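You operate a simulated robot arm through the tools that you are given. There is no shell and no other tool. Be economical: measure what you need, move in short steps, check, and stop when the job is done.

Carry out the task below with a simulated two-armed robot. There is one attempt and no reset: what you move stays moved.

## Task
Pick up the grey funnel from the top of the steel table with one hand, pass it to the other hand and put it on the shelf under the tap bench.
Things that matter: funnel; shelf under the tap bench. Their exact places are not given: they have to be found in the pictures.

Only the result counts: the job must be done as asked and must still hold three seconds after the hand-in. Knocking over, shifting, dropping, spilling or breaking anything else fails it.

## Robot
Two 7-joint arms with two-finger parallel grippers on one trunk, on a base that drives. Base frame: it is fixed to the floor where the robot stands at the start and does not move with it; the origin is under the middle of the robot, x ahead of it, y to its left, z up. Units: mm, degrees, N and s.
The left shoulder is at the start at [70, 176, 938], the right one opposite. With the tool pointing down near the work surface each hand reaches from about 100 to 720 mm from the robot's upright axis, wherever it stands, measured 20 degrees to its own side. Places, roughly: shelf under the tap bench [800, -2100, 300]. Payload 3.43 kg a hand.
The tool frame of a hand sits at the grasp point between the pads (the TCP): z along the fingers, y along the line on which they close. The tips reach 30 mm beyond it. Largest opening 94 mm; finger width 28, thickness 10; the body of the gripper, 50 by 96 mm, starts 55 mm behind the TCP.
Orientation is told as [roll, pitch, yaw] about the base's x, y, z axes, in that order, counted from this pose: with the fingers straight down and closing along the base's y, the tool's x points along the base's -x, its y along +y and its z along -z.

## Interface
- The arms move only by the tool apply_moves. It takes "left_plan", "right_plan" or both (then of equal length, played together; a hand with none holds still); each is a list of rows, each a list of 7 numbers: the shift along the base's x, y, z in mm, then the turn, a rotation vector about the base's x, y, z in degrees, then the gripper command, from -1 (shut) to 1 (fully open), values between in proportion. In form: [[dx, dy, dz, wx, wy, wz, claw], ...]. A call has 1 to 8 rows; each row shifts and turns the commanded pose from where the row before left it. A row lasts 0.2 s, in which the tool goes at most 50 mm and 8.6 degrees; a call with a longer step from one row to the next is refused whole, and so is a gripper value outside its range. Where a pose cannot be reached the arm comes as near as it can. A force on the tool above 40 N (or 10 N above the force at the start of the call, whichever is more), or a blocked arm, ends the call early, and 0.2 s more pass. Each finger travels about 153 mm/s and halts on what it meets, pressing with about 26 N; the grip force reading is that of the motor and also rises with nothing between the fingers. The clock runs only during rows and for 0.2 s after the last one: add rows that do not move to give the fingers time. It gives the time, the measured TCP pose, the force on the tool (base axes), the opening and the grip force at its end, in the units of the frame above (readings bear some noise), with the torque about the TCP (base axes, N m) and any sound that the robot's microphone picked up.
- Cameras (640 x 400 px; columns grow to the right, rows downward): "scene" is now at [141.6, 3, 1272.2]; the picture's right is [0.05, -1.00, 0.00], its down [-0.40, -0.02, -0.92] and it looks along [0.91, 0.05, -0.40] (base axes); focal length 254 px, centre (320, 200). "left" rides on the left gripper at [76, -14, -103] in its tool frame; the picture's right is [0.18, 0.98, 0.00], its down [-0.75, 0.14, -0.64] and it looks along [-0.63, 0.12, 0.77] (tool axes); focal length 243 px, centre (320, 200). "right" rides on the right gripper at [76, 14, -102] in its tool frame; the picture's right is [-0.18, 0.98, 0.00], its down [-0.75, -0.14, -0.64] and it looks along [-0.63, -0.12, 0.77] (tool axes); focal length 243 px, centre (320, 200).
- grab_frame(camera): a new picture of that camera. The clock stands still meanwhile.
- lift_body(by): slides the trunk up (or, below 0, down) by that many mm; the arms and the scene camera ride with it, the base frame stays. It gives what a move gives, with no picture.
- steer(legs): drives the robot by 1 to 6 legs, each [ahead, turn to the left] in mm and degrees, along the robot's own axes; the way and the turn of a leg run together, so that a leg with both is an arc; at most 1500 mm and 180 degrees a leg. The arms and the cameras ride along, it lands a little off, and it stops where it bumps. It gives what a move gives.
- head_to(pan, tilt): turns the head with the scene camera to pan (to the left, within 86 degrees either way) and tilt (down, from -29 to 69), counted from straight ahead of the robot. It gives what a move gives.
- point_at(camera, pixels): for up to 12 pixels [column, row] of the newest picture of that camera ("zoom" is the newest enlarged one), the place [x, y, z] in the base frame of the surface seen there, good to about 2 mm. The clock stands still meanwhile.
- enlarge(camera, box): a new picture of the part [left, top, right, bottom] of that camera's present view, enlarged. The clock stands still meanwhile.
- close_job(): hands the job in; it is judged then, once.

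Go step by step. Measure first, check grasps and placings, and put right what went wrong. The budget is 80 turns and 78 pictures, counting those below and the enlarged ones. Unless the task says otherwise, let go and move clear before handing in, and close with one line.

The tools are called as name(argument=value, ...) on one line, values as JSON. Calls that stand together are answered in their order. apply_moves: Moves the arms, as the interface text tells. Its arguments: {"type":"object","properties":{"left_plan":{"type":"array","items":{"type":"array","items":{"type":"number"}}},"right_plan":{"type":"array","items":{"type":"array","items":{"type":"number"}}}},"required":[]} The other tools are called the same way: lift_body (by) slides the trunk up or down; steer (legs) drives the base; head_to (pan, tilt) turns the head that bears the scene camera; grab_frame (camera) takes a picture; point_at (camera, pixels) gives the place of the surface under pixels of a picture; enlarge (camera, box) takes an enlarged picture of a part of a camera's view; close_job () hands the job in.

At the start:

```text
time: 0.0
left_position: [533.4, 228.4, 1144.8]
left_tcp_rot: [0.0, -0.2, -0.1]
left_force: [-0.2, 0.4, 0.5]
left_moment: [-0.03, 0.03, 0.03]
left_grip_width: 94.0
left_gripper_force: 0.0
right_position: [387.0, -170.8, 1138.5]
right_tcp_rot: [0.0, 0.0, -0.1]
right_force: [0.1, 0.3, 0.1]
right_moment: [-0.01, -0.03, -0.03]
right_grip_width: 94.1
right_gripper_force: 0.1
trunk travel left (down, up): [-518.0, 322.0]
robot x, y, heading: [-4.6, 2.4, -0.0]
head pan, tilt: [3.0, 23.7]
```

scene: 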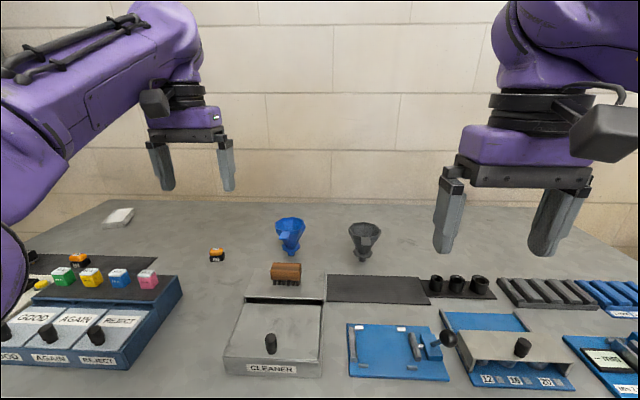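
right: 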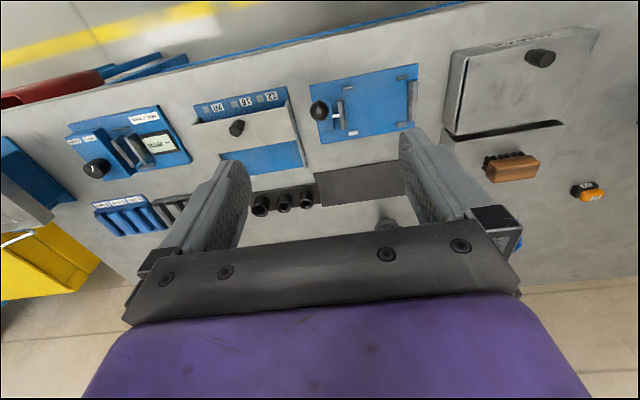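
left: 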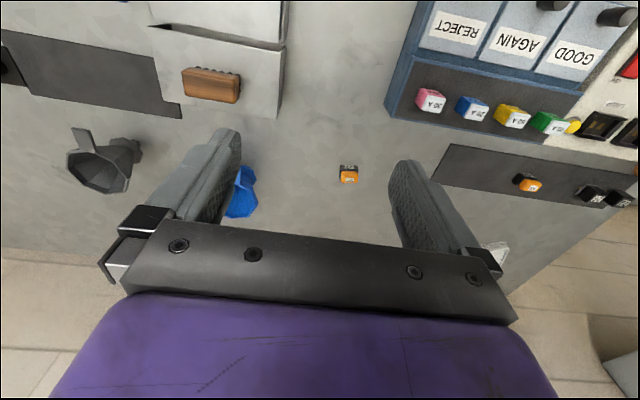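

The grey funnel stands near scene pixel (365,238), with a blue one at (290,235). I'll enlarge it and measure.

enlarge(camera="scene", box=[260, 200, 420, 300])

enlarge(camera="left", box=[40, 100, 200, 200])

```text
4.00 times, centred on (340, 250) of scene
```

zoom: 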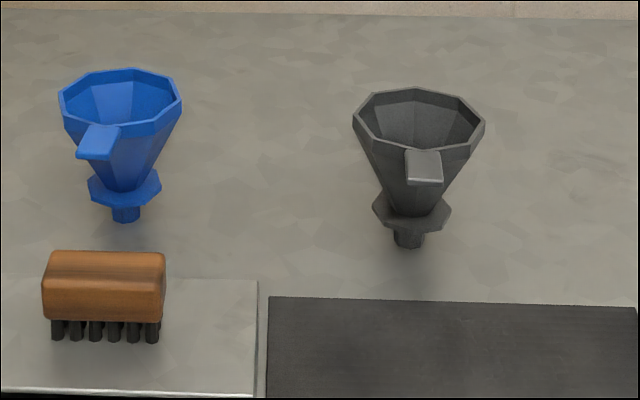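

```text
4.00 times, centred on (120, 150) of left
```

zoom: 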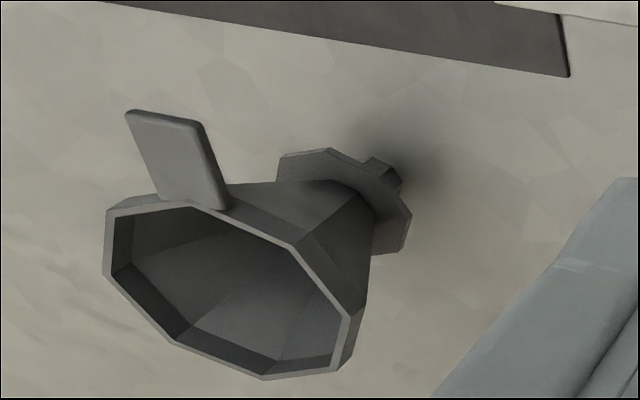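

The funnel stands on its spout, with its tab pointing toward the robot. I'll measure points on its rim, tab, flange and foot.

point_at(camera="scene", pixels=[[349.5, 232], [380, 232], [366, 239], [365, 243], [362, 260], [362, 253], [354, 252], [372, 252], [364, 222.5], [363, 264]])

point_at(camera="zoom", pixels=[[132, 114], [198, 124], [108, 215], [347, 316], [265, 376], [165, 200], [280, 170], [405, 220], [220, 205], [106, 275], [400, 180], [355, 330]])

head_to(pan=-70, tilt=30)

grab_frame(camera="scene")

```text
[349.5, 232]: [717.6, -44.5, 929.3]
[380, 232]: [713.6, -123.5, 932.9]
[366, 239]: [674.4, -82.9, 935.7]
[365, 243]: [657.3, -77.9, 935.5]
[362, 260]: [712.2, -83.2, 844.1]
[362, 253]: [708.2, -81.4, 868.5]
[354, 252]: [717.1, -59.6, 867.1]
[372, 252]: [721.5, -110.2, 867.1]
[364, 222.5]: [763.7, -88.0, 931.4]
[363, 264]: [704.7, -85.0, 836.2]
```

```text
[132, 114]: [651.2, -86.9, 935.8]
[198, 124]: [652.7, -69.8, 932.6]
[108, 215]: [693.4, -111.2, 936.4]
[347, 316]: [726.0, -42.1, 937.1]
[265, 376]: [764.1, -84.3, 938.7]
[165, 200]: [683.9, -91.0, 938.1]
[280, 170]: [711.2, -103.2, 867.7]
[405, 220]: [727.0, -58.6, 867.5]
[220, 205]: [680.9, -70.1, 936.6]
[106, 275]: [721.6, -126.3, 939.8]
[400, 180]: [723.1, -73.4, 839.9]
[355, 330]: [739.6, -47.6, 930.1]
```

```text
time: 1.4
left_position: [532.3, 227.4, 1145.3]
left_tcp_rot: [0.0, -0.2, -0.1]
left_force: [0.2, 0.4, 0.8]
left_moment: [0.02, -0.01, 0.02]
left_grip_width: 94.2
left_gripper_force: 0.1
right_position: [386.3, -171.3, 1138.5]
right_tcp_rot: [0.0, 0.0, 0.1]
right_force: [-0.1, 0.3, 0.7]
right_moment: [0.0, -0.01, 0.01]
right_grip_width: 94.1
right_gripper_force: 0.1
trunk travel left (down, up): [-518.0, 322.0]
robot x, y, heading: [1.9, -0.4, -0.1]
head pan, tilt: [-70.0, 30.0]
```

```text
72 pictures are left
```

scene: 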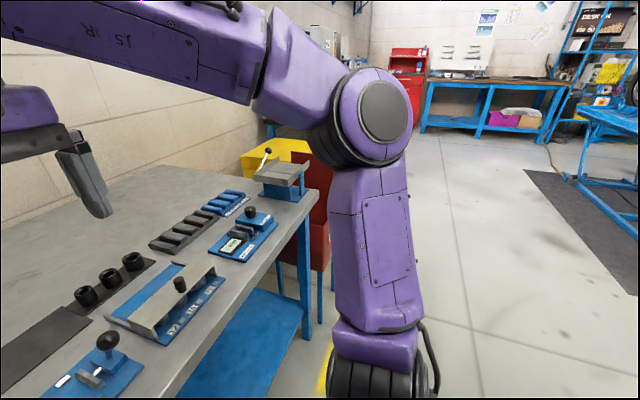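

The funnel's rim centre is at about (722, -84) at z 938, and the tab runs x 651–681, y -70 to -90 at z 935. The right hand will take the tab with the fingers tilted 30° forward, leaving the rim free for the left hand. First I'll move to a pre-grasp pose.

apply_moves(right_plan=[[38, 15, -20, 0, -5, 0, 0], [38, 15, -20, 0, -5, 0, 0], [38, 15, -20, 0, -5, 0, 0], [38, 15, -20, 0, -5, 0, 0], [37, 16, -19, 0, -5, 0, 0], [37, 16, -19, 0, -5, 0, 0], [0, 0, 0, 0, 0, 0, 0]])

head_to(pan=-5, tilt=35)

grab_frame(camera="scene")

grab_frame(camera="right")

```text
time: 3.0
left_position: [532.4, 227.8, 1146.1]
left_tcp_rot: [0.1, -0.2, -0.1]
left_force: [-1.0, -0.5, -0.1]
left_moment: [0.0, -0.04, 0.01]
left_grip_width: 93.9
left_gripper_force: 0.2
right_position: [614.5, -81.1, 1017.2]
right_tcp_rot: [0.0, -30.2, 0.1]
right_force: [-0.5, -0.6, 0.4]
right_moment: [0.04, 0.05, 0.01]
right_grip_width: 47.0
right_gripper_force: 0.0
trunk travel left (down, up): [-518.0, 322.0]
robot x, y, heading: [1.8, -1.6, 0.1]
head pan, tilt: [-70.0, 30.0]
```

```text
time: 4.4
left_position: [532.5, 227.8, 1145.6]
left_tcp_rot: [0.1, -0.1, -0.2]
left_force: [-0.5, 0.0, -0.3]
left_moment: [-0.03, 0.03, -0.03]
left_grip_width: 94.1
left_gripper_force: 0.1
right_position: [614.8, -81.4, 1016.8]
right_tcp_rot: [0.0, -30.0, -0.1]
right_force: [-0.3, 0.1, 0.3]
right_moment: [-0.01, -0.02, -0.01]
right_grip_width: 46.8
right_gripper_force: 0.1
trunk travel left (down, up): [-518.0, 322.0]
robot x, y, heading: [-0.3, 1.6, -0.1]
head pan, tilt: [-5.0, 35.0]
```

```text
71 pictures are left
```

scene: 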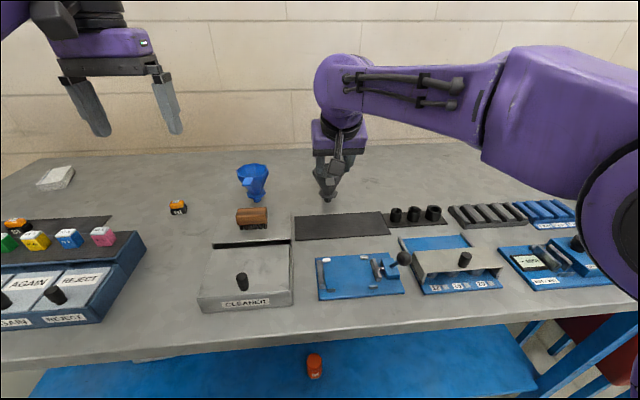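

```text
70 pictures are left
```

right: 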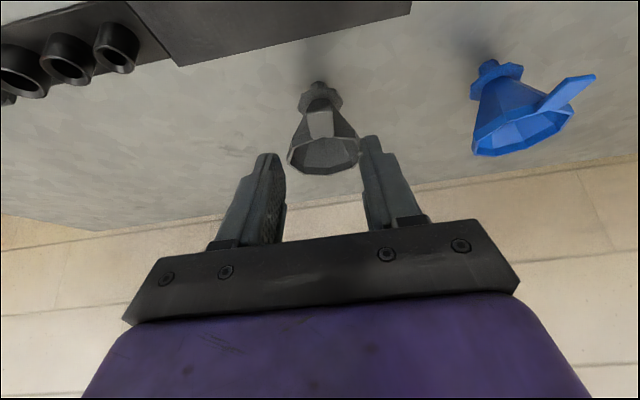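

The fingers straddle the tab at right-camera pixel (322,125). I'll measure the tab again from this camera.

enlarge(camera="right", box=[240, 70, 400, 170])

point_at(camera="right", pixels=[[310, 114], [330, 113], [320, 125], [312, 135], [331, 135], [290, 158], [357, 152]])

```text
4.00 times, centred on (320, 120) of right
```

zoom: 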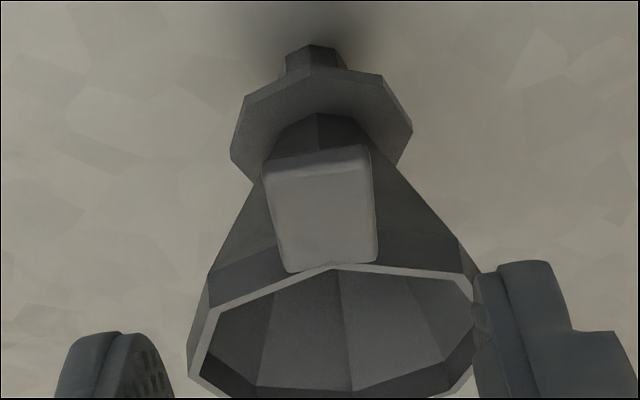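

```text
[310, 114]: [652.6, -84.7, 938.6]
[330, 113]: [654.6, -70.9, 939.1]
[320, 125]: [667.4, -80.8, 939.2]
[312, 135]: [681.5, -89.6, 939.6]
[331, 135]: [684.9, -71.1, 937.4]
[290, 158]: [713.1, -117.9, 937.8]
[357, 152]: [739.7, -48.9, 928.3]
```

apply_moves(right_plan=[[12.5, 0.5, -20.7, 0, 0, -2, 0], [12.5, 0.5, -20.7, 0, 0, -2.5, 0], [12.5, 0.5, -20.7, 0, 0, 0, 0], [12, 0.5, -20.7, 0, 0, 0, 0], [0, 0, 0, 0, 0, 0, 0]])

grab_frame(camera="right")

enlarge(camera="scene", box=[260, 110, 420, 210])

```text
time: 5.6
left_position: [532.9, 228.8, 1146.1]
left_tcp_rot: [-0.1, -0.1, -0.2]
left_force: [0.7, -0.6, 0.9]
left_moment: [0.0, 0.0, -0.05]
left_grip_width: 93.8
left_gripper_force: 0.0
right_position: [662.2, -77.5, 937.5]
right_tcp_rot: [0.1, -30.1, -4.5]
right_force: [-0.1, -0.2, 0.4]
right_moment: [0.04, 0.02, -0.01]
right_grip_width: 47.0
right_gripper_force: 0.1
trunk travel left (down, up): [-518.0, 322.0]
robot x, y, heading: [-3.3, -2.0, -0.1]
head pan, tilt: [-5.0, 35.0]
```

```text
68 pictures are left
```

right: 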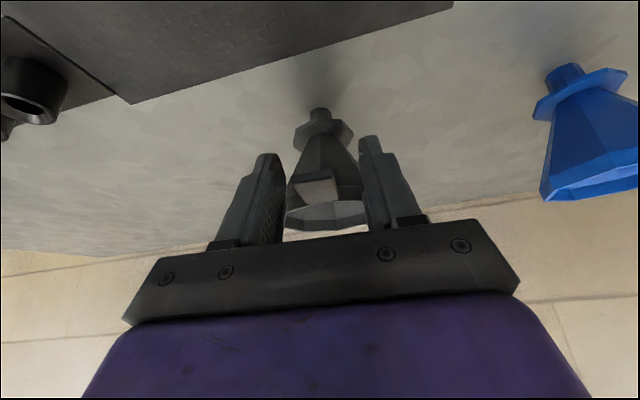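

```text
4.00 times, centred on (340, 160) of scene
```

zoom: 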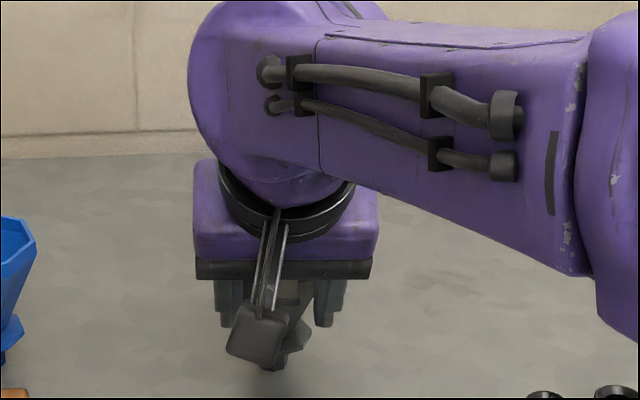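

The TCP is 2 mm off the tab's centre, so I'll correct by (+2, -2, -4) and close gradually.

apply_moves(right_plan=[[2, -2, -4, 0, 0, 0, 0], [0, 0, 0, 0, 0, 0, -0.3], [0, 0, 0, 0, 0, 0, -0.5], [0, 0, 0, 0, 0, 0, -0.6], [0, 0, 0, 0, 0, 0, -1], [0, 0, 0, 0, 0, 0, -1]])

grab_frame(camera="right")

```text
time: 7.0
left_position: [533.1, 228.3, 1146.5]
left_tcp_rot: [0.0, 0.0, 0.0]
left_force: [0.4, -0.4, -0.7]
left_moment: [-0.02, -0.01, 0.03]
left_grip_width: 94.0
left_gripper_force: 0.0
right_position: [664.8, -80.7, 933.0]
right_tcp_rot: [0.1, -30.0, -4.3]
right_force: [0.4, -0.2, -0.6]
right_moment: [0.02, 0.04, 0.0]
right_grip_width: 25.6
right_gripper_force: 26.3
trunk travel left (down, up): [-518.0, 322.0]
robot x, y, heading: [-0.7, -1.5, -0.0]
head pan, tilt: [-5.0, 35.0]
```

```text
66 pictures are left
```

right: 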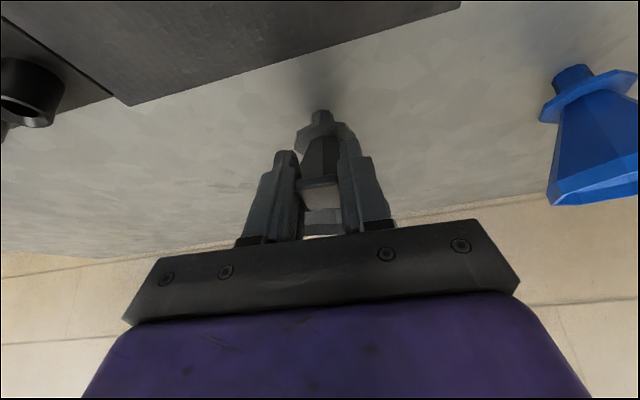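

The grip holds at 25.6 mm with 26 N. I'll lift straight up.

apply_moves(right_plan=[[0, 0, 15, 0, 0, 0, -1], [0, 0, 25, 0, 0, 0, -1], [0, 0, 30, 0, 0, 0, -1], [0, 0, 30, 0, 0, 0, -1], [0, 0, 30, 0, 0, 0, -1], [0, 0, 0, 0, 0, 0, -1]])

grab_frame(camera="right")

grab_frame(camera="scene")

```text
time: 8.4
left_position: [533.2, 226.9, 1146.8]
left_tcp_rot: [0.1, 0.0, -0.1]
left_force: [-0.8, 0.5, -1.1]
left_moment: [0.02, -0.01, -0.01]
left_grip_width: 94.1
left_gripper_force: 0.0
right_position: [664.0, -78.1, 1064.5]
right_tcp_rot: [0.0, -30.1, -4.5]
right_force: [0.5, 0.3, 0.5]
right_moment: [0.04, 0.0, 0.04]
right_grip_width: 25.6
right_gripper_force: 25.8
trunk travel left (down, up): [-518.0, 322.0]
robot x, y, heading: [-0.7, 1.0, 0.1]
head pan, tilt: [-5.0, 35.0]
```

```text
65 pictures are left
```

right: 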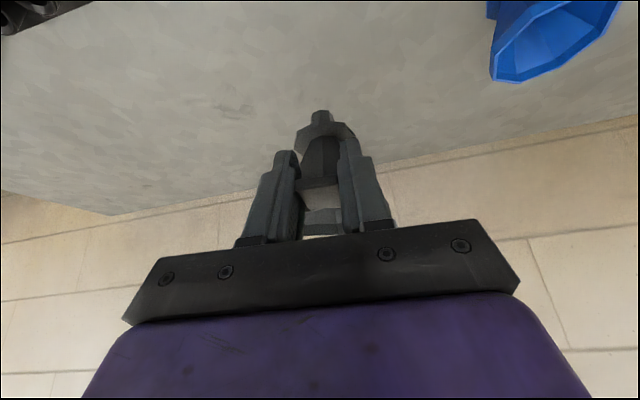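

```text
64 pictures are left
```

scene: 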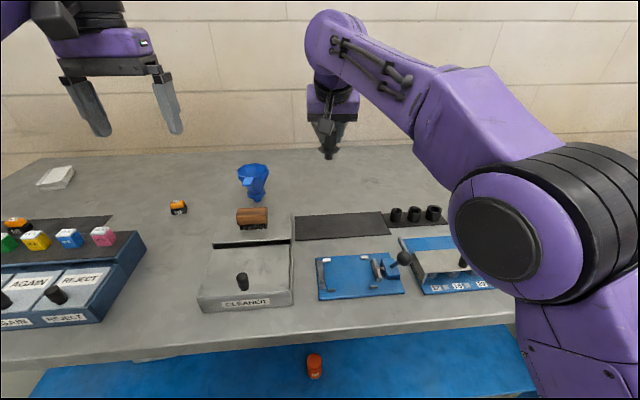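

The funnel is securely lifted. I'll retract and raise the right hand, then back off from the table.

apply_moves(right_plan=[[-30, -8, 20, 0, 0, 0, -1], [-30, -8, 20, 0, 0, 0, -1], [-30, -8, 20, 0, 0, 0, -1], [-30, -8, 20, 0, 0, 0, -1], [-30, -8, 10, 0, 0, 0, -1], [-30, -8, 0, 0, 0, 0, -1], [-30, -8, 0, 0, 0, 0, -1], [0, 0, 0, 0, 0, 0, -1]])

apply_moves(left_plan=[[-35, -5, 0, 0, 0, 0, 1], [-35, -5, 0, 0, 0, 0, 1], [-35, -5, 0, 0, 0, 0, 1], [0, 0, 0, 0, 0, 0, 1]])

steer(legs=[[-350, 0]])

head_to(pan=-60, tilt=20)

grab_frame(camera="scene")

```text
time: 10.2
left_position: [533.0, 229.1, 1144.9]
left_tcp_rot: [0.0, 0.0, -0.1]
left_force: [0.1, -0.4, 0.4]
left_moment: [0.0, 0.01, 0.0]
left_grip_width: 94.3
left_gripper_force: 0.1
right_position: [455.0, -134.6, 1155.0]
right_tcp_rot: [-0.1, -30.1, -4.4]
right_force: [-0.1, -0.1, -0.1]
right_moment: [-0.02, 0.01, -0.01]
right_grip_width: 25.4
right_gripper_force: 26.4
trunk travel left (down, up): [-518.0, 322.0]
robot x, y, heading: [-3.2, -3.3, 0.2]
head pan, tilt: [-5.0, 35.0]
```

```text
time: 11.2
left_position: [425.3, 212.9, 1144.8]
left_tcp_rot: [0.1, -0.1, -0.1]
left_force: [0.8, 1.4, 0.8]
left_moment: [0.03, 0.01, 0.03]
left_grip_width: 94.0
left_gripper_force: 0.0
right_position: [454.7, -138.2, 1154.4]
right_tcp_rot: [0.2, -30.0, -4.5]
right_force: [-0.3, -0.2, -1.1]
right_moment: [0.01, 0.01, -0.01]
right_grip_width: 25.6
right_gripper_force: 25.9
trunk travel left (down, up): [-518.0, 322.0]
robot x, y, heading: [-1.7, -4.3, 0.4]
head pan, tilt: [-5.0, 35.0]
```

```text
time: 13.5
left_position: [75.3, 215.4, 1145.0]
left_tcp_rot: [0.0, -0.1, 0.2]
left_force: [0.2, -0.3, 0.5]
left_moment: [-0.02, -0.02, 0.0]
left_grip_width: 93.9
left_gripper_force: 0.0
right_position: [104.9, -133.6, 1154.9]
right_tcp_rot: [0.0, -30.1, -4.1]
right_force: [-0.5, 0.2, -1.4]
right_moment: [0.01, 0.03, -0.04]
right_grip_width: 25.6
right_gripper_force: 26.3
trunk travel left (down, up): [-518.0, 322.0]
robot x, y, heading: [-351.8, -0.6, 0.6]
head pan, tilt: [-5.0, 35.0]
```

```text
time: 14.7
left_position: [76.9, 216.0, 1145.5]
left_tcp_rot: [0.0, 0.0, 0.2]
left_force: [0.5, -0.6, -0.1]
left_moment: [-0.02, 0.02, -0.02]
left_grip_width: 94.1
left_gripper_force: 0.1
right_position: [104.6, -134.5, 1153.8]
right_tcp_rot: [0.1, -30.0, -4.2]
right_force: [0.1, 0.2, -0.6]
right_moment: [0.01, 0.01, -0.01]
right_grip_width: 25.7
right_gripper_force: 26.3
trunk travel left (down, up): [-518.0, 322.0]
robot x, y, heading: [-351.0, 1.0, 0.5]
head pan, tilt: [-60.0, 20.0]
```

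```text
63 pictures are left
```

scene: 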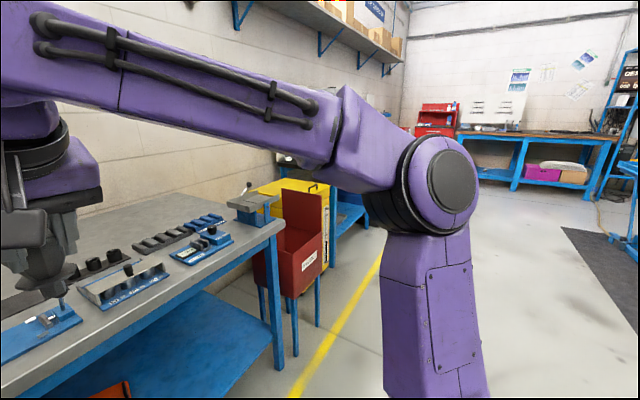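

The floor to the right is clear. I'll turn right 80° and look along it toward the tap bench.

steer(legs=[[0, -88]])

head_to(pan=20, tilt=20)

grab_frame(camera="scene")

```text
time: 18.8
left_position: [-108.4, -413.8, 1144.6]
left_tcp_rot: [-0.1, -0.1, -86.5]
left_force: [-1.1, -0.1, 0.0]
left_moment: [0.02, 0.01, 0.01]
left_grip_width: 94.0
left_gripper_force: 0.0
right_position: [-455.7, -464.7, 1154.7]
right_tcp_rot: [0.0, -30.0, -90.9]
right_force: [0.1, 0.1, -0.4]
right_moment: [0.03, 0.0, -0.06]
right_grip_width: 25.8
right_gripper_force: 26.0
trunk travel left (down, up): [-518.0, 322.0]
robot x, y, heading: [-350.5, -1.6, -86.4]
head pan, tilt: [-60.0, 20.0]
```

```text
time: 20.3
left_position: [-108.7, -414.3, 1145.2]
left_tcp_rot: [0.0, 0.0, -86.6]
left_force: [-0.3, -1.0, -0.1]
left_moment: [0.01, 0.03, 0.0]
left_grip_width: 94.0
left_gripper_force: 0.0
right_position: [-454.9, -464.4, 1155.4]
right_tcp_rot: [0.0, -30.0, -90.8]
right_force: [0.4, 0.9, -0.8]
right_moment: [-0.02, 0.03, 0.02]
right_grip_width: 25.5
right_gripper_force: 26.4
trunk travel left (down, up): [-518.0, 322.0]
robot x, y, heading: [-352.3, -1.7, -86.4]
head pan, tilt: [20.0, 20.0]
```

```text
62 pictures are left
```

scene: 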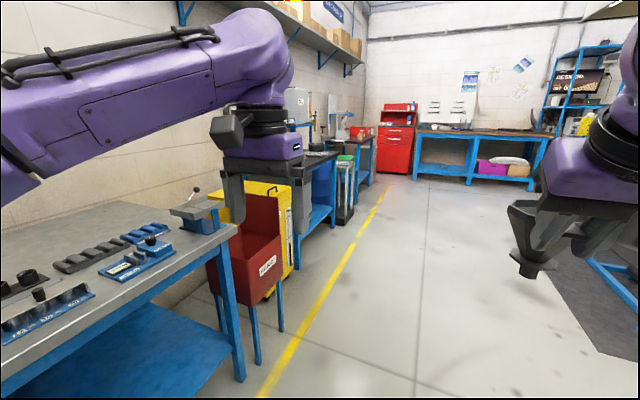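

The tap bench is at about (315,190), beyond the yellow cabinet. I'll measure points on it and zoom in.

point_at(camera="scene", pixels=[[297, 260], [334, 212], [320, 218], [308, 205], [325, 205], [325, 160], [289, 290], [345, 215], [280, 325], [300, 165]])

enlarge(camera="scene", box=[270, 110, 398, 270])

```text
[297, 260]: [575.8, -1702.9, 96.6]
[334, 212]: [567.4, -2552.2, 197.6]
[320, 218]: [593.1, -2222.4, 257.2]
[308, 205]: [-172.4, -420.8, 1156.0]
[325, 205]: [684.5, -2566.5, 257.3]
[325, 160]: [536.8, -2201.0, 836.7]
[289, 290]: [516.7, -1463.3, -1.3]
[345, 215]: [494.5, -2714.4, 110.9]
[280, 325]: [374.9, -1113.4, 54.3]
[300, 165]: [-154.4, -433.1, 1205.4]
```

```text
2.50 times, centred on (334, 190) of scene
```

zoom: 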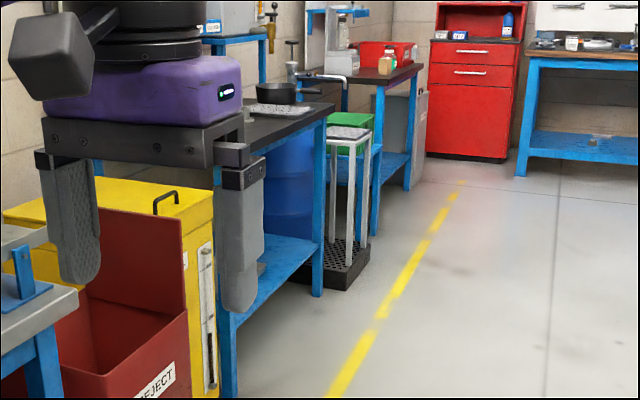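

The bench front is at x≈540–590, spanning y -1700 to -2550, with the top at z≈837 and the shelf at z≈257. I'll drive alongside to y≈-2080 and turn to face it.

steer(legs=[[0, -3.6], [1040, 0], [1040, 0], [0, 90]])

head_to(pan=0, tilt=40)

grab_frame(camera="scene")

```text
time: 34.9
left_position: [58.3, -1861.1, 1145.6]
left_tcp_rot: [0.1, -0.2, -0.3]
left_force: [-0.2, -1.0, 0.1]
left_moment: [-0.03, -0.01, 0.0]
left_grip_width: 93.9
left_gripper_force: 0.0
right_position: [83.3, -2213.2, 1156.3]
right_tcp_rot: [0.0, -30.1, -4.8]
right_force: [-0.1, 0.4, 0.0]
right_moment: [-0.02, 0.03, -0.02]
right_grip_width: 25.6
right_gripper_force: 26.2
trunk travel left (down, up): [-518.0, 322.0]
robot x, y, heading: [-369.5, -2078.8, -0.4]
head pan, tilt: [20.0, 20.0]
```

```text
time: 35.7
left_position: [56.9, -1861.4, 1145.7]
left_tcp_rot: [0.0, -0.1, -0.5]
left_force: [-0.3, 0.5, -0.2]
left_moment: [-0.01, 0.03, 0.0]
left_grip_width: 93.9
left_gripper_force: 0.1
right_position: [84.4, -2212.1, 1155.7]
right_tcp_rot: [-0.1, -29.9, -4.8]
right_force: [-0.5, 0.4, -0.3]
right_moment: [0.01, 0.0, 0.0]
right_grip_width: 25.5
right_gripper_force: 26.3
trunk travel left (down, up): [-518.0, 322.0]
robot x, y, heading: [-372.9, -2074.9, -0.2]
head pan, tilt: [0.0, 40.0]
```

```text
60 pictures are left
```

scene: 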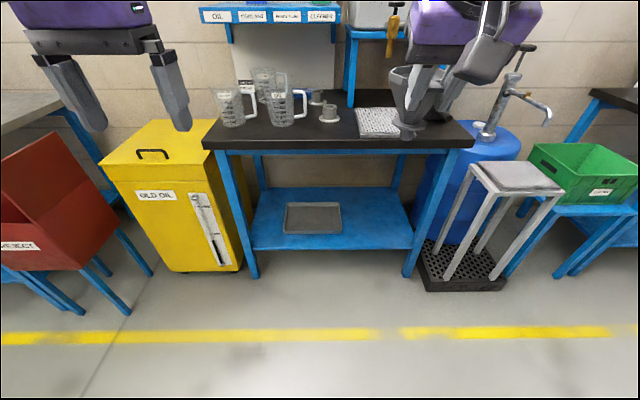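

The shelf is right ahead, with a grey tray at (312,218), and a tap sits over the bench at (393,25). I'll measure the shelf.

point_at(camera="scene", pixels=[[260, 242], [405, 242], [312, 245], [287, 232], [339, 230], [290, 205], [335, 205], [312, 220], [375, 225], [400, 195], [222, 145], [455, 145]])

enlarge(camera="scene", box=[230, 140, 430, 265])

enlarge(camera="scene", box=[340, 50, 500, 150])

```text
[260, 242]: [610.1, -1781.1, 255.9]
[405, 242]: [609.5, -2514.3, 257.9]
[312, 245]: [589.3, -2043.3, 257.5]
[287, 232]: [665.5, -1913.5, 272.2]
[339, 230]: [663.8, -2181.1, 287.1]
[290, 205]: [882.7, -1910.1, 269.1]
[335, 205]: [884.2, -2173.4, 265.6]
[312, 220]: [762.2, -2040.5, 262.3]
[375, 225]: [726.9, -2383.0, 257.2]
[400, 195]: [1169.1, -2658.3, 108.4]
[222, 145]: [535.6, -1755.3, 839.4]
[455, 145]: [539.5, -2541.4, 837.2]
```

```text
3.20 times, centred on (330, 202) of scene
```

zoom: 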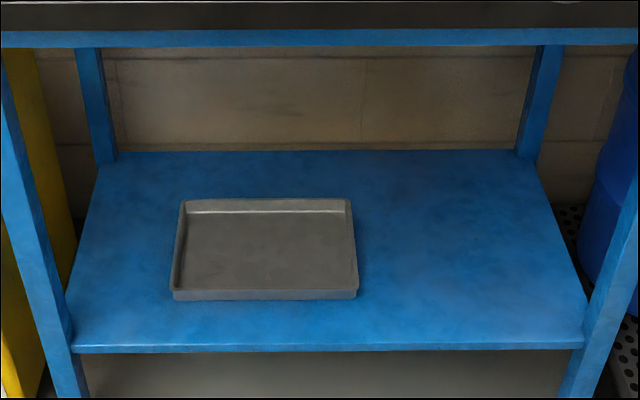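

```text
4.00 times, centred on (420, 100) of scene
```

zoom: 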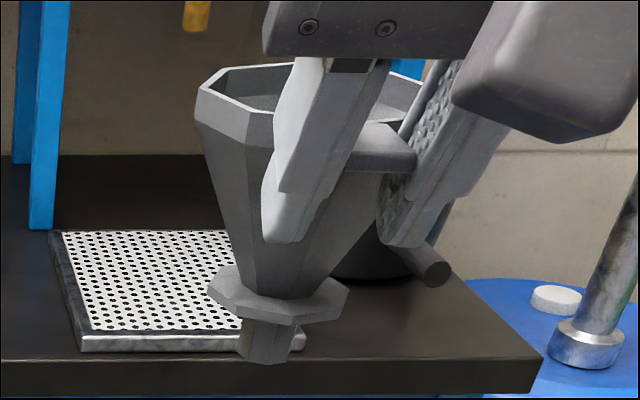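

The shelf is at z 257 and clear to the right of the tray (y -2200 to -2500). I'll do the handover here in free air, first bringing the right hand toward the middle and looking at the rim.

apply_moves(right_plan=[[0, 20, 0, 0, 0, 0, -1], [0, 20, 0, 0, 0, 0, -1], [0, 20, 0, 0, 0, 0, -1], [0, 20, 0, 0, 0, 0, -1], [0, 0, 0, 0, 0, 0, -1]])

head_to(pan=0, tilt=25)

grab_frame(camera="scene")

grab_frame(camera="left")

```text
time: 36.9
left_position: [57.9, -1863.5, 1145.2]
left_tcp_rot: [0.1, 0.0, -0.4]
left_force: [0.3, -0.6, -0.4]
left_moment: [0.01, -0.02, -0.01]
left_grip_width: 94.1
left_gripper_force: 0.1
right_position: [82.8, -2132.5, 1156.0]
right_tcp_rot: [0.1, -30.0, -4.8]
right_force: [0.4, -0.2, -0.9]
right_moment: [0.02, 0.02, 0.01]
right_grip_width: 25.7
right_gripper_force: 26.5
trunk travel left (down, up): [-518.0, 322.0]
robot x, y, heading: [-371.6, -2076.8, -0.3]
head pan, tilt: [0.0, 40.0]
```

```text
time: 37.7
left_position: [58.6, -1862.5, 1144.5]
left_tcp_rot: [0.0, -0.1, -0.4]
left_force: [0.6, -0.1, -0.1]
left_moment: [-0.02, -0.02, -0.01]
left_grip_width: 94.1
left_gripper_force: 0.1
right_position: [81.9, -2132.1, 1155.8]
right_tcp_rot: [0.0, -30.0, -4.8]
right_force: [0.2, 0.4, -0.1]
right_moment: [0.03, 0.03, -0.01]
right_grip_width: 25.4
right_gripper_force: 26.1
trunk travel left (down, up): [-518.0, 322.0]
robot x, y, heading: [-365.4, -2073.3, -0.1]
head pan, tilt: [0.0, 25.0]
```

```text
57 pictures are left
```

scene: 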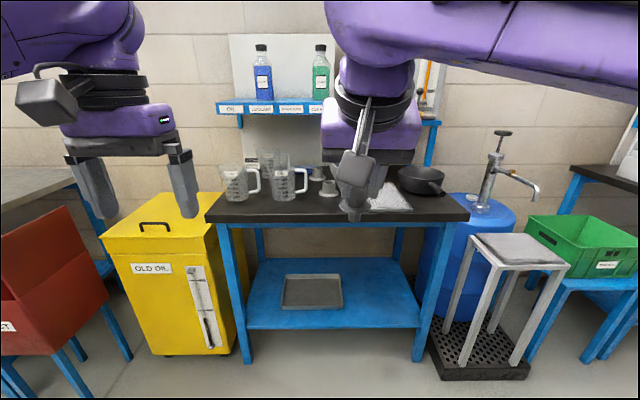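

```text
56 pictures are left
```

left: 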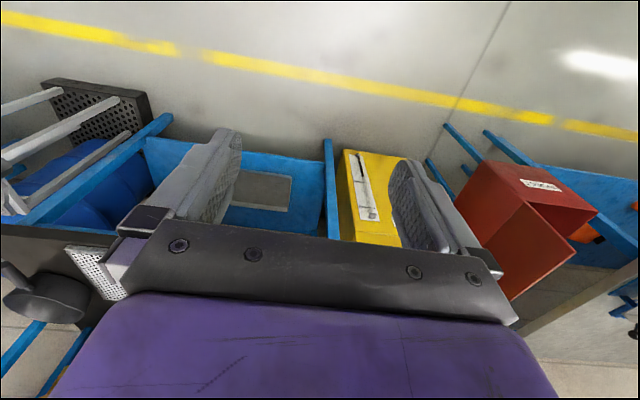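

The right hand hides the funnel from the scene camera. I'll bring the left hand to its tilted pre-grasp pose above the +y rim and look with its own camera.

apply_moves(left_plan=[[15, -20, 22, 0, 0, -6.8, 1], [15, -20, 22, 0, 0, -6.8, 1], [15, -25, 20, 0, 0, -6.8, 1], [15, -25, 15, 0, 0, -6.8, 1], [15, -25, 13, -5.55, 2.87, 0, 1], [15, -26, 10, -5.55, 2.87, 0, 1], [16, -30, 10, -5.55, 2.87, 0, 1], [16, -30, 9, -5.55, 2.87, 0, 1]])

grab_frame(camera="left")

grab_frame(camera="scene")

```text
time: 39.5
left_position: [60.0, -1892.4, 1199.8]
left_tcp_rot: [-3.0, 1.4, -22.1]
left_force: [0.6, 0.1, 0.3]
left_moment: [0.0, 0.04, 0.0]
left_grip_width: 93.7
left_gripper_force: 0.0
left hand out of reach, approached as far as the arm can: row 3, 4, 5, 6, 7, 8
right_position: [83.3, -2131.7, 1154.9]
right_tcp_rot: [-0.1, -30.0, -4.8]
right_force: [-0.1, -0.2, -0.4]
right_moment: [0.0, 0.01, 0.02]
right_grip_width: 25.5
right_gripper_force: 25.7
trunk travel left (down, up): [-518.0, 322.0]
robot x, y, heading: [-373.0, -2074.7, -0.3]
head pan, tilt: [0.0, 25.0]
```

```text
55 pictures are left
```

left: 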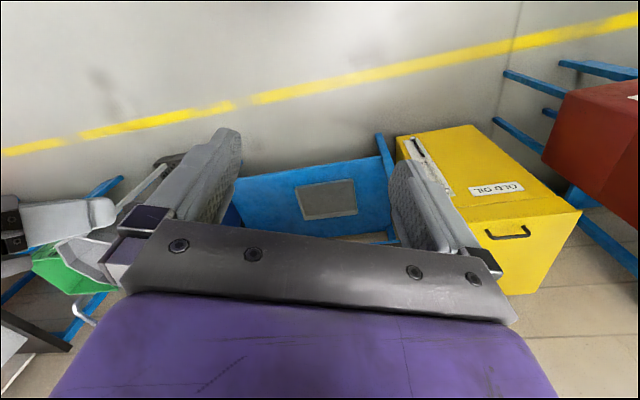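

```text
54 pictures are left
```

scene: 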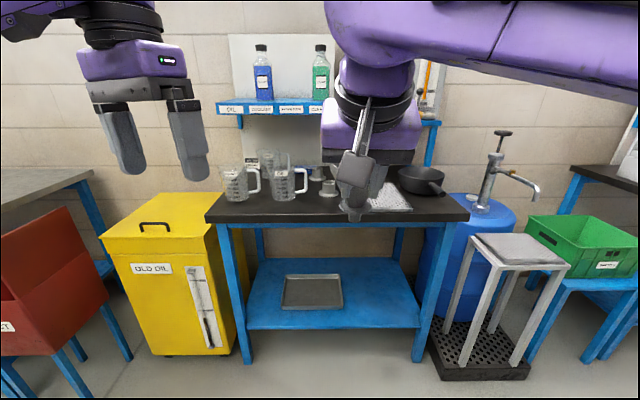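

That pose was too high for the left arm. I'll lower the right hand 200 mm, then bring the left down.

apply_moves(right_plan=[[0, 0, -30, 0, 0, 0, -1], [0, 0, -35, 0, 0, 0, -1], [0, 0, -35, 0, 0, 0, -1], [0, 0, -35, 0, 0, 0, -1], [0, 0, -35, 0, 0, 0, -1], [0, 0, -30, 0, 0, 0, -1], [0, 0, 0, 0, 0, 0, -1]])

apply_moves(left_plan=[[0, 0, -20, 0, 0, 0, 1], [0, 0, -20, 0, 0, 0, 1], [0, 0, -20, 0, 0, 0, 1], [0, 0, 0, 0, 0, 0, 1]])

```text
time: 41.1
left_position: [60.5, -1892.7, 1198.8]
left_tcp_rot: [-3.1, 1.3, -22.1]
left_force: [0.0, 0.1, -0.4]
left_moment: [-0.03, 0.0, 0.01]
left_grip_width: 93.9
left_gripper_force: 0.0
right_position: [83.4, -2132.8, 953.5]
right_tcp_rot: [0.0, -30.0, -4.7]
right_force: [0.7, 0.2, -0.7]
right_moment: [0.02, 0.06, 0.04]
right_grip_width: 25.8
right_gripper_force: 26.0
trunk travel left (down, up): [-518.0, 322.0]
robot x, y, heading: [-370.2, -2075.0, -0.4]
head pan, tilt: [0.0, 25.0]
```

```text
time: 42.1
left_position: [59.9, -1892.9, 1137.2]
left_tcp_rot: [-3.0, 1.3, -22.1]
left_force: [0.6, -0.1, 0.4]
left_moment: [0.01, 0.0, 0.03]
left_grip_width: 93.9
left_gripper_force: 0.2
right_position: [82.8, -2133.0, 954.6]
right_tcp_rot: [0.0, -29.9, -4.9]
right_force: [-0.5, 0.0, 0.1]
right_moment: [-0.01, -0.01, 0.0]
right_grip_width: 25.4
right_gripper_force: 25.5
trunk travel left (down, up): [-518.0, 322.0]
robot x, y, heading: [-373.2, -2076.1, -0.2]
head pan, tilt: [0.0, 25.0]
```

apply_moves(left_plan=[[20, -28, -10, 0, 0, -5.2, 1], [20, -28, -10, -3.9, 2, 0, 1], [20, -28, -12, -3.9, 2, 0, 1], [20, -28, -12, -3.9, 2, 0, 1], [20, -29, -13, -3.9, 2, 0, 1], [20, -29, -14, -3.9, 2, 0, 1], [0, 0, 0, 0, 0, 0, 1]])

grab_frame(camera="left")

head_to(pan=0, tilt=40)

grab_frame(camera="scene")

```text
time: 43.7
left_position: [181.4, -2064.5, 1067.4]
left_tcp_rot: [-24.9, 1.1, -27.7]
left_force: [-0.5, 0.3, 0.4]
left_moment: [-0.01, 0.03, 0.0]
left_grip_width: 94.1
left_gripper_force: 0.0
right_position: [82.7, -2133.5, 955.7]
right_tcp_rot: [0.0, -30.2, -4.7]
right_force: [-0.3, 0.6, -0.6]
right_moment: [-0.01, 0.0, -0.04]
right_grip_width: 25.6
right_gripper_force: 26.1
trunk travel left (down, up): [-518.0, 322.0]
robot x, y, heading: [-370.1, -2077.8, -0.3]
head pan, tilt: [0.0, 25.0]
```

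```text
53 pictures are left
```

left: 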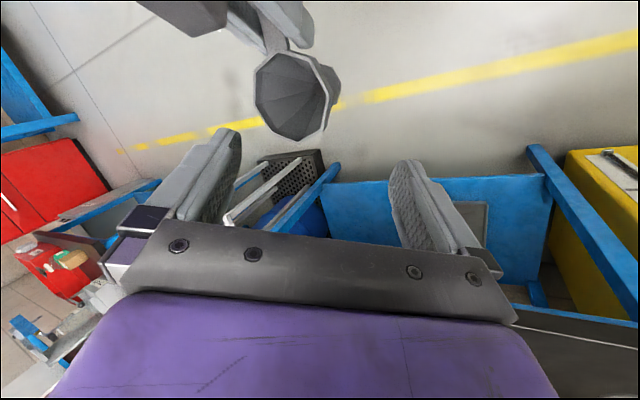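

```text
time: 44.5
left_position: [181.6, -2062.6, 1067.5]
left_tcp_rot: [-24.9, 1.2, -27.8]
left_force: [0.2, -0.4, 0.7]
left_moment: [-0.03, 0.0, 0.02]
left_grip_width: 93.9
left_gripper_force: 0.0
right_position: [83.0, -2133.5, 954.4]
right_tcp_rot: [0.0, -30.0, -4.8]
right_force: [-0.6, -1.1, -0.9]
right_moment: [0.0, 0.0, 0.0]
right_grip_width: 25.7
right_gripper_force: 25.2
trunk travel left (down, up): [-518.0, 322.0]
robot x, y, heading: [-374.1, -2071.1, -0.4]
head pan, tilt: [0.0, 40.0]
```

```text
52 pictures are left
```

scene: 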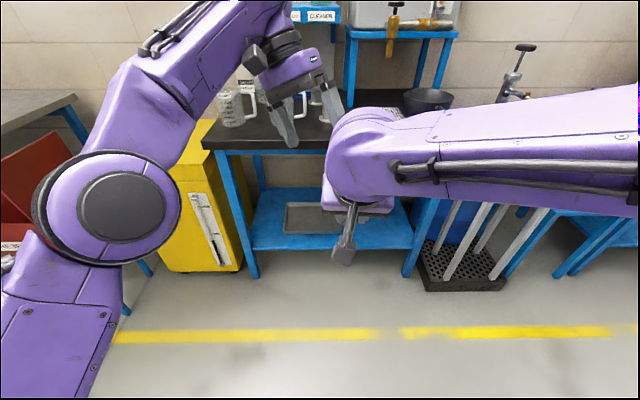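

The left camera sees the funnel well at (295,95). I'll zoom in and measure its rim and wall.

enlarge(camera="left", box=[220, 30, 380, 150])

```text
3.33 times, centred on (300, 90) of left
```

zoom: 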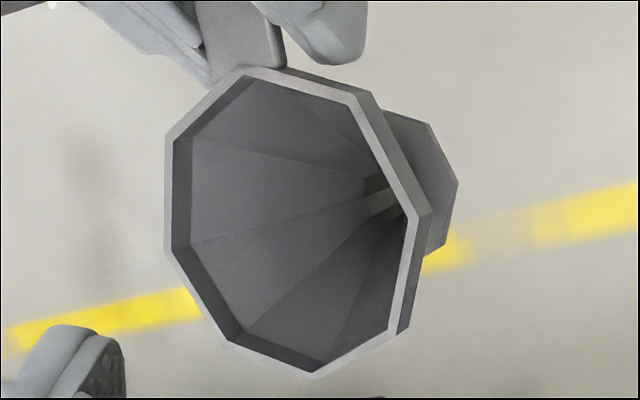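

point_at(camera="zoom", pixels=[[248, 74], [350, 98], [417, 215], [392, 331], [315, 369], [231, 338], [172, 240], [172, 138], [385, 155], [405, 275], [391, 275], [370, 165]])

```text
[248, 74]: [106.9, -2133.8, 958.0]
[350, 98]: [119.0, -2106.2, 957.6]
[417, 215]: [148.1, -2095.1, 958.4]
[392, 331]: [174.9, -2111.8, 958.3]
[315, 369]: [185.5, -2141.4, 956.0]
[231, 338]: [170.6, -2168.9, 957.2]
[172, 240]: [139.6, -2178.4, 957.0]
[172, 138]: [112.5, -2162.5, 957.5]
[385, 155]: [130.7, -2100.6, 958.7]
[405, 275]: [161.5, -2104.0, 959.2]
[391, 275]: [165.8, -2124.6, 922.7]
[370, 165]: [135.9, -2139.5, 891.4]
```

The rim facet facing the left hand has its midpoint at (161.5, -2103.5, 958), as planned. I'll partly close the left gripper and advance along the tool axis most of the way.

apply_moves(left_plan=[[0, 0, 0, 0, 0, 0, 0], [-4, -8, -22, 0, 0, 0, 0], [-4, -8, -22, 0, 0, 0, 0], [-3, -6, -16, 0, 0, 0, 0], [0, 0, 0, 0, 0, 0, 0]])

grab_frame(camera="left")

grab_frame(camera="scene")

```text
time: 45.7
left_position: [171.6, -2087.4, 1005.6]
left_tcp_rot: [-24.9, 1.3, -27.8]
left_force: [0.1, -0.4, 0.0]
left_moment: [0.0, -0.01, -0.01]
left_grip_width: 47.0
left_gripper_force: 0.1
right_position: [83.6, -2132.7, 954.9]
right_tcp_rot: [0.1, -30.0, -4.7]
right_force: [0.5, 0.6, -1.5]
right_moment: [0.02, 0.02, 0.01]
right_grip_width: 25.6
right_gripper_force: 25.4
trunk travel left (down, up): [-518.0, 322.0]
robot x, y, heading: [-372.8, -2077.1, -0.3]
head pan, tilt: [0.0, 40.0]
```

```text
50 pictures are left
```

left: 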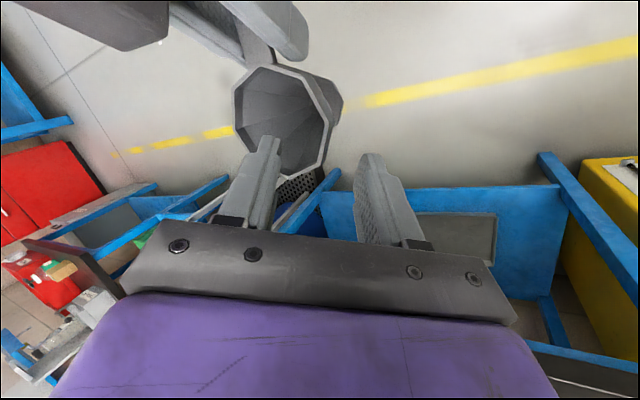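

```text
49 pictures are left
```

scene: 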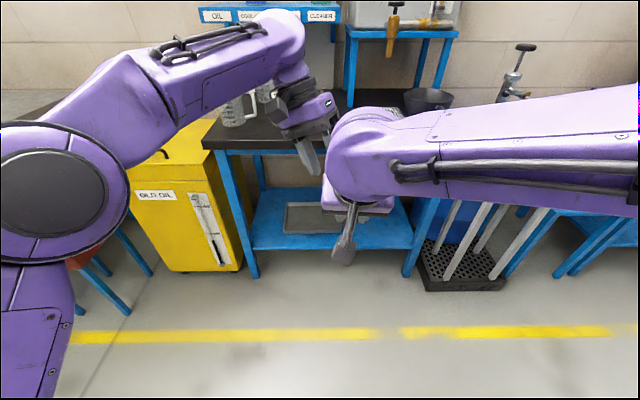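

The inner finger is lined up over the mouth of the funnel and the outer finger is outside it. I'll go the last 45 mm.

apply_moves(left_plan=[[-3, -5, -15, 0, 0, 0, 0], [-3, -5, -15, 0, 0, 0, 0], [-3, -4.5, -12.5, 0, 0, 0, 0], [0, 0, 0, 0, 0, 0, 0]])

grab_frame(camera="left")

```text
time: 46.7
left_position: [161.8, -2101.0, 964.4]
left_tcp_rot: [-24.8, 1.1, -27.8]
left_force: [-0.1, 0.0, -0.9]
left_moment: [-0.01, 0.04, -0.01]
left_grip_width: 46.9
left_gripper_force: 0.1
right_position: [83.3, -2133.5, 955.4]
right_tcp_rot: [0.0, -30.0, -4.8]
right_force: [0.3, -0.2, -0.3]
right_moment: [-0.02, 0.04, 0.04]
right_grip_width: 25.5
right_gripper_force: 26.3
trunk travel left (down, up): [-518.0, 322.0]
robot x, y, heading: [-370.0, -2077.5, -0.2]
head pan, tilt: [0.0, 40.0]
```

```text
48 pictures are left
```

left: 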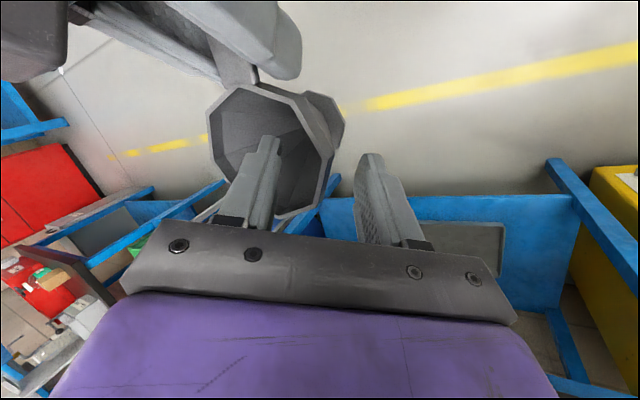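

The wall at (328,165) lies between the fingers. I'll close the left gripper gradually.

apply_moves(left_plan=[[0, 0, 0, 0, 0, 0, -0.4], [0, 0, 0, 0, 0, 0, -0.6], [0, 0, 0, 0, 0, 0, -0.75], [0, 0, 0, 0, 0, 0, -0.85], [0, 0, 0, 0, 0, 0, -1], [0, 0, 0, 0, 0, 0, -1]])

grab_frame(camera="left")

```text
time: 48.1
left_position: [162.5, -2100.4, 963.6]
left_tcp_rot: [-24.8, 1.2, -27.8]
left_force: [16.6, 7.9, -12.0]
left_moment: [0.45, -0.94, 0.12]
left_grip_width: 6.5
left_gripper_force: 25.8
right_position: [83.1, -2133.5, 955.0]
right_tcp_rot: [-0.1, -30.2, -4.8]
right_force: [-16.1, -8.1, 10.5]
right_moment: [0.02, -0.1, -0.23]
right_grip_width: 25.9
right_gripper_force: 25.4
trunk travel left (down, up): [-518.0, 322.0]
robot x, y, heading: [-371.1, -2077.8, 0.0]
head pan, tilt: [0.0, 40.0]
```

```text
47 pictures are left
```

left: 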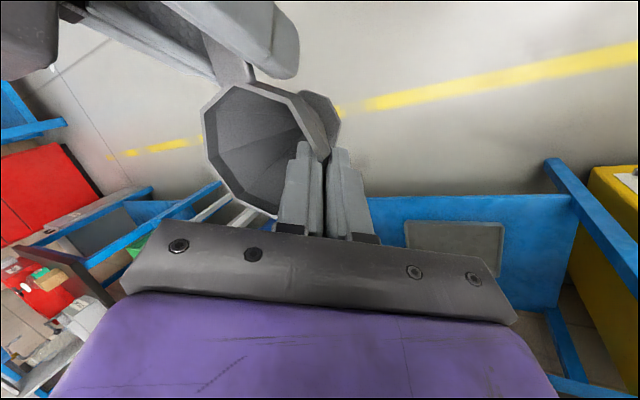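

The left hand grips the wall at 6.5 mm and 26 N, but the hands push against each other with about 20 N. I'll ease that with a small compliant shift before releasing.

apply_moves(left_plan=[[1.5, 0.7, -1, 0, 0, 0, -1], [0, 0, 0, 0, 0, 0, -1]])

```text
time: 48.7
left_position: [162.4, -2100.9, 962.9]
left_tcp_rot: [-25.0, 1.2, -27.9]
left_force: [0.0, 2.1, -7.7]
left_moment: [0.36, -0.46, 0.02]
left_grip_width: 6.4
left_gripper_force: 26.1
right_position: [84.4, -2133.4, 955.9]
right_tcp_rot: [0.1, -30.1, -4.7]
right_force: [-0.6, -3.9, 7.8]
right_moment: [-0.06, -0.12, -0.21]
right_grip_width: 25.6
right_gripper_force: 25.8
trunk travel left (down, up): [-518.0, 322.0]
robot x, y, heading: [-372.0, -2077.1, -0.2]
head pan, tilt: [0.0, 40.0]
```

The strain is mostly gone. I'll open the right hand and back it off along its tool axis.

apply_moves(right_plan=[[0, 0, 0, 0, 0, 0, -0.3], [0, 0, 0, 0, 0, 0, 0], [0, 0, 0, 0, 0, 0, 0], [-12, 0, 20, 0, 0, 0, 0], [-12, 0, 20, 0, 0, 0, 0], [-15, -5, 25, 0, 0, 0, 0], [-15, -10, 25, 0, 0, 0, 0], [0, 0, 0, 0, 0, 0, 0]])

grab_frame(camera="left")

grab_frame(camera="right")

```text
time: 50.5
left_position: [162.6, -2098.9, 964.7]
left_tcp_rot: [-24.8, 1.1, -27.8]
left_force: [1.0, -0.4, -0.2]
left_moment: [-0.01, -0.03, -0.01]
left_grip_width: 5.3
left_gripper_force: 25.9
right_position: [28.9, -2147.6, 1046.9]
right_tcp_rot: [0.0, -30.0, -4.6]
right_force: [0.0, -0.3, 0.0]
right_moment: [-0.02, -0.01, -0.02]
right_grip_width: 47.0
right_gripper_force: 0.1
trunk travel left (down, up): [-518.0, 322.0]
robot x, y, heading: [-372.4, -2074.7, -0.3]
head pan, tilt: [0.0, 40.0]
```

```text
46 pictures are left
```

left: 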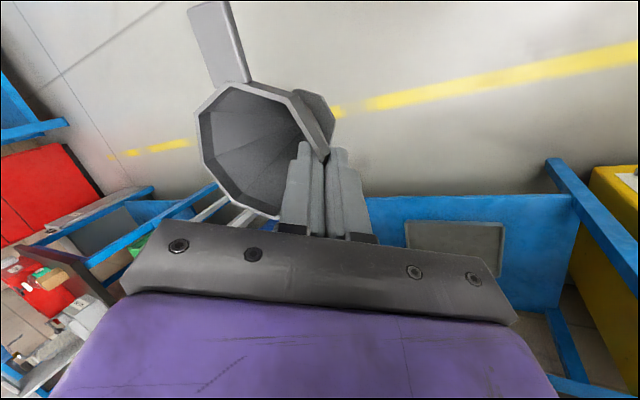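

```text
45 pictures are left
```

right: 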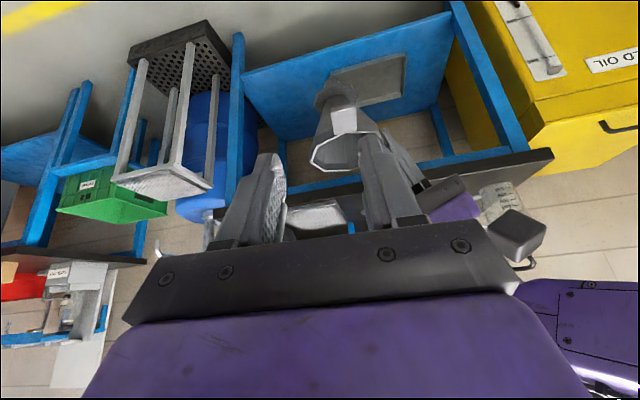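

The left hand now holds the funnel alone. I'll retract the right hand and measure the stool and other obstacles near the bench.

apply_moves(right_plan=[[-15, -20, 10, 0, 0, 0, 0], [-15, -20, 10, 0, 0, 0, 0], [-15, -20, 0, 0, 4, 0, 0], [-15, -20, 0, 0, 4, 0, 0], [-15, -20, 0, 0, 4, 0, 0], [0, 0, 0, 0, 0, 0, 0]])

head_to(pan=-20, tilt=40)

grab_frame(camera="scene")

```text
time: 51.9
left_position: [162.7, -2099.8, 963.8]
left_tcp_rot: [-24.9, 1.2, -27.8]
left_force: [0.5, -0.5, -0.5]
left_moment: [0.0, 0.02, 0.01]
left_grip_width: 4.8
left_gripper_force: 26.5
right_position: [-46.7, -2248.0, 1064.7]
right_tcp_rot: [-1.0, -18.0, -4.3]
right_force: [-0.2, -0.3, -0.1]
right_moment: [-0.01, 0.0, -0.01]
right_grip_width: 47.3
right_gripper_force: 0.0
trunk travel left (down, up): [-518.0, 322.0]
robot x, y, heading: [-372.2, -2071.5, -0.4]
head pan, tilt: [0.0, 40.0]
```

```text
time: 52.7
left_position: [163.4, -2101.0, 963.2]
left_tcp_rot: [-24.9, 1.2, -27.8]
left_force: [0.2, 0.4, -1.0]
left_moment: [0.01, -0.03, -0.01]
left_grip_width: 5.1
left_gripper_force: 25.8
right_position: [-46.9, -2247.3, 1065.0]
right_tcp_rot: [-1.0, -18.1, -4.3]
right_force: [-0.3, 0.0, 0.7]
right_moment: [-0.03, -0.01, 0.0]
right_grip_width: 47.1
right_gripper_force: 0.0
trunk travel left (down, up): [-518.0, 322.0]
robot x, y, heading: [-372.3, -2074.9, -0.3]
head pan, tilt: [-20.0, 40.0]
```

```text
44 pictures are left
```

scene: 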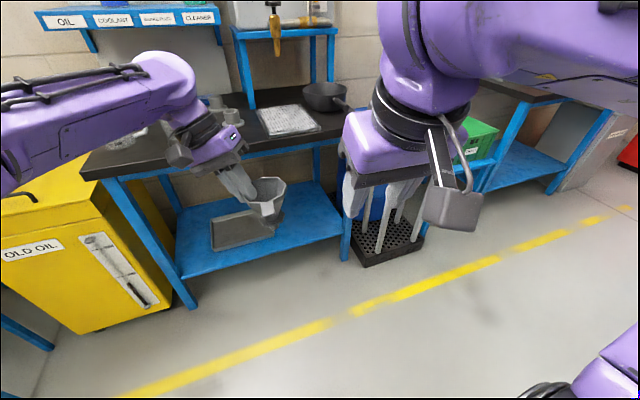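

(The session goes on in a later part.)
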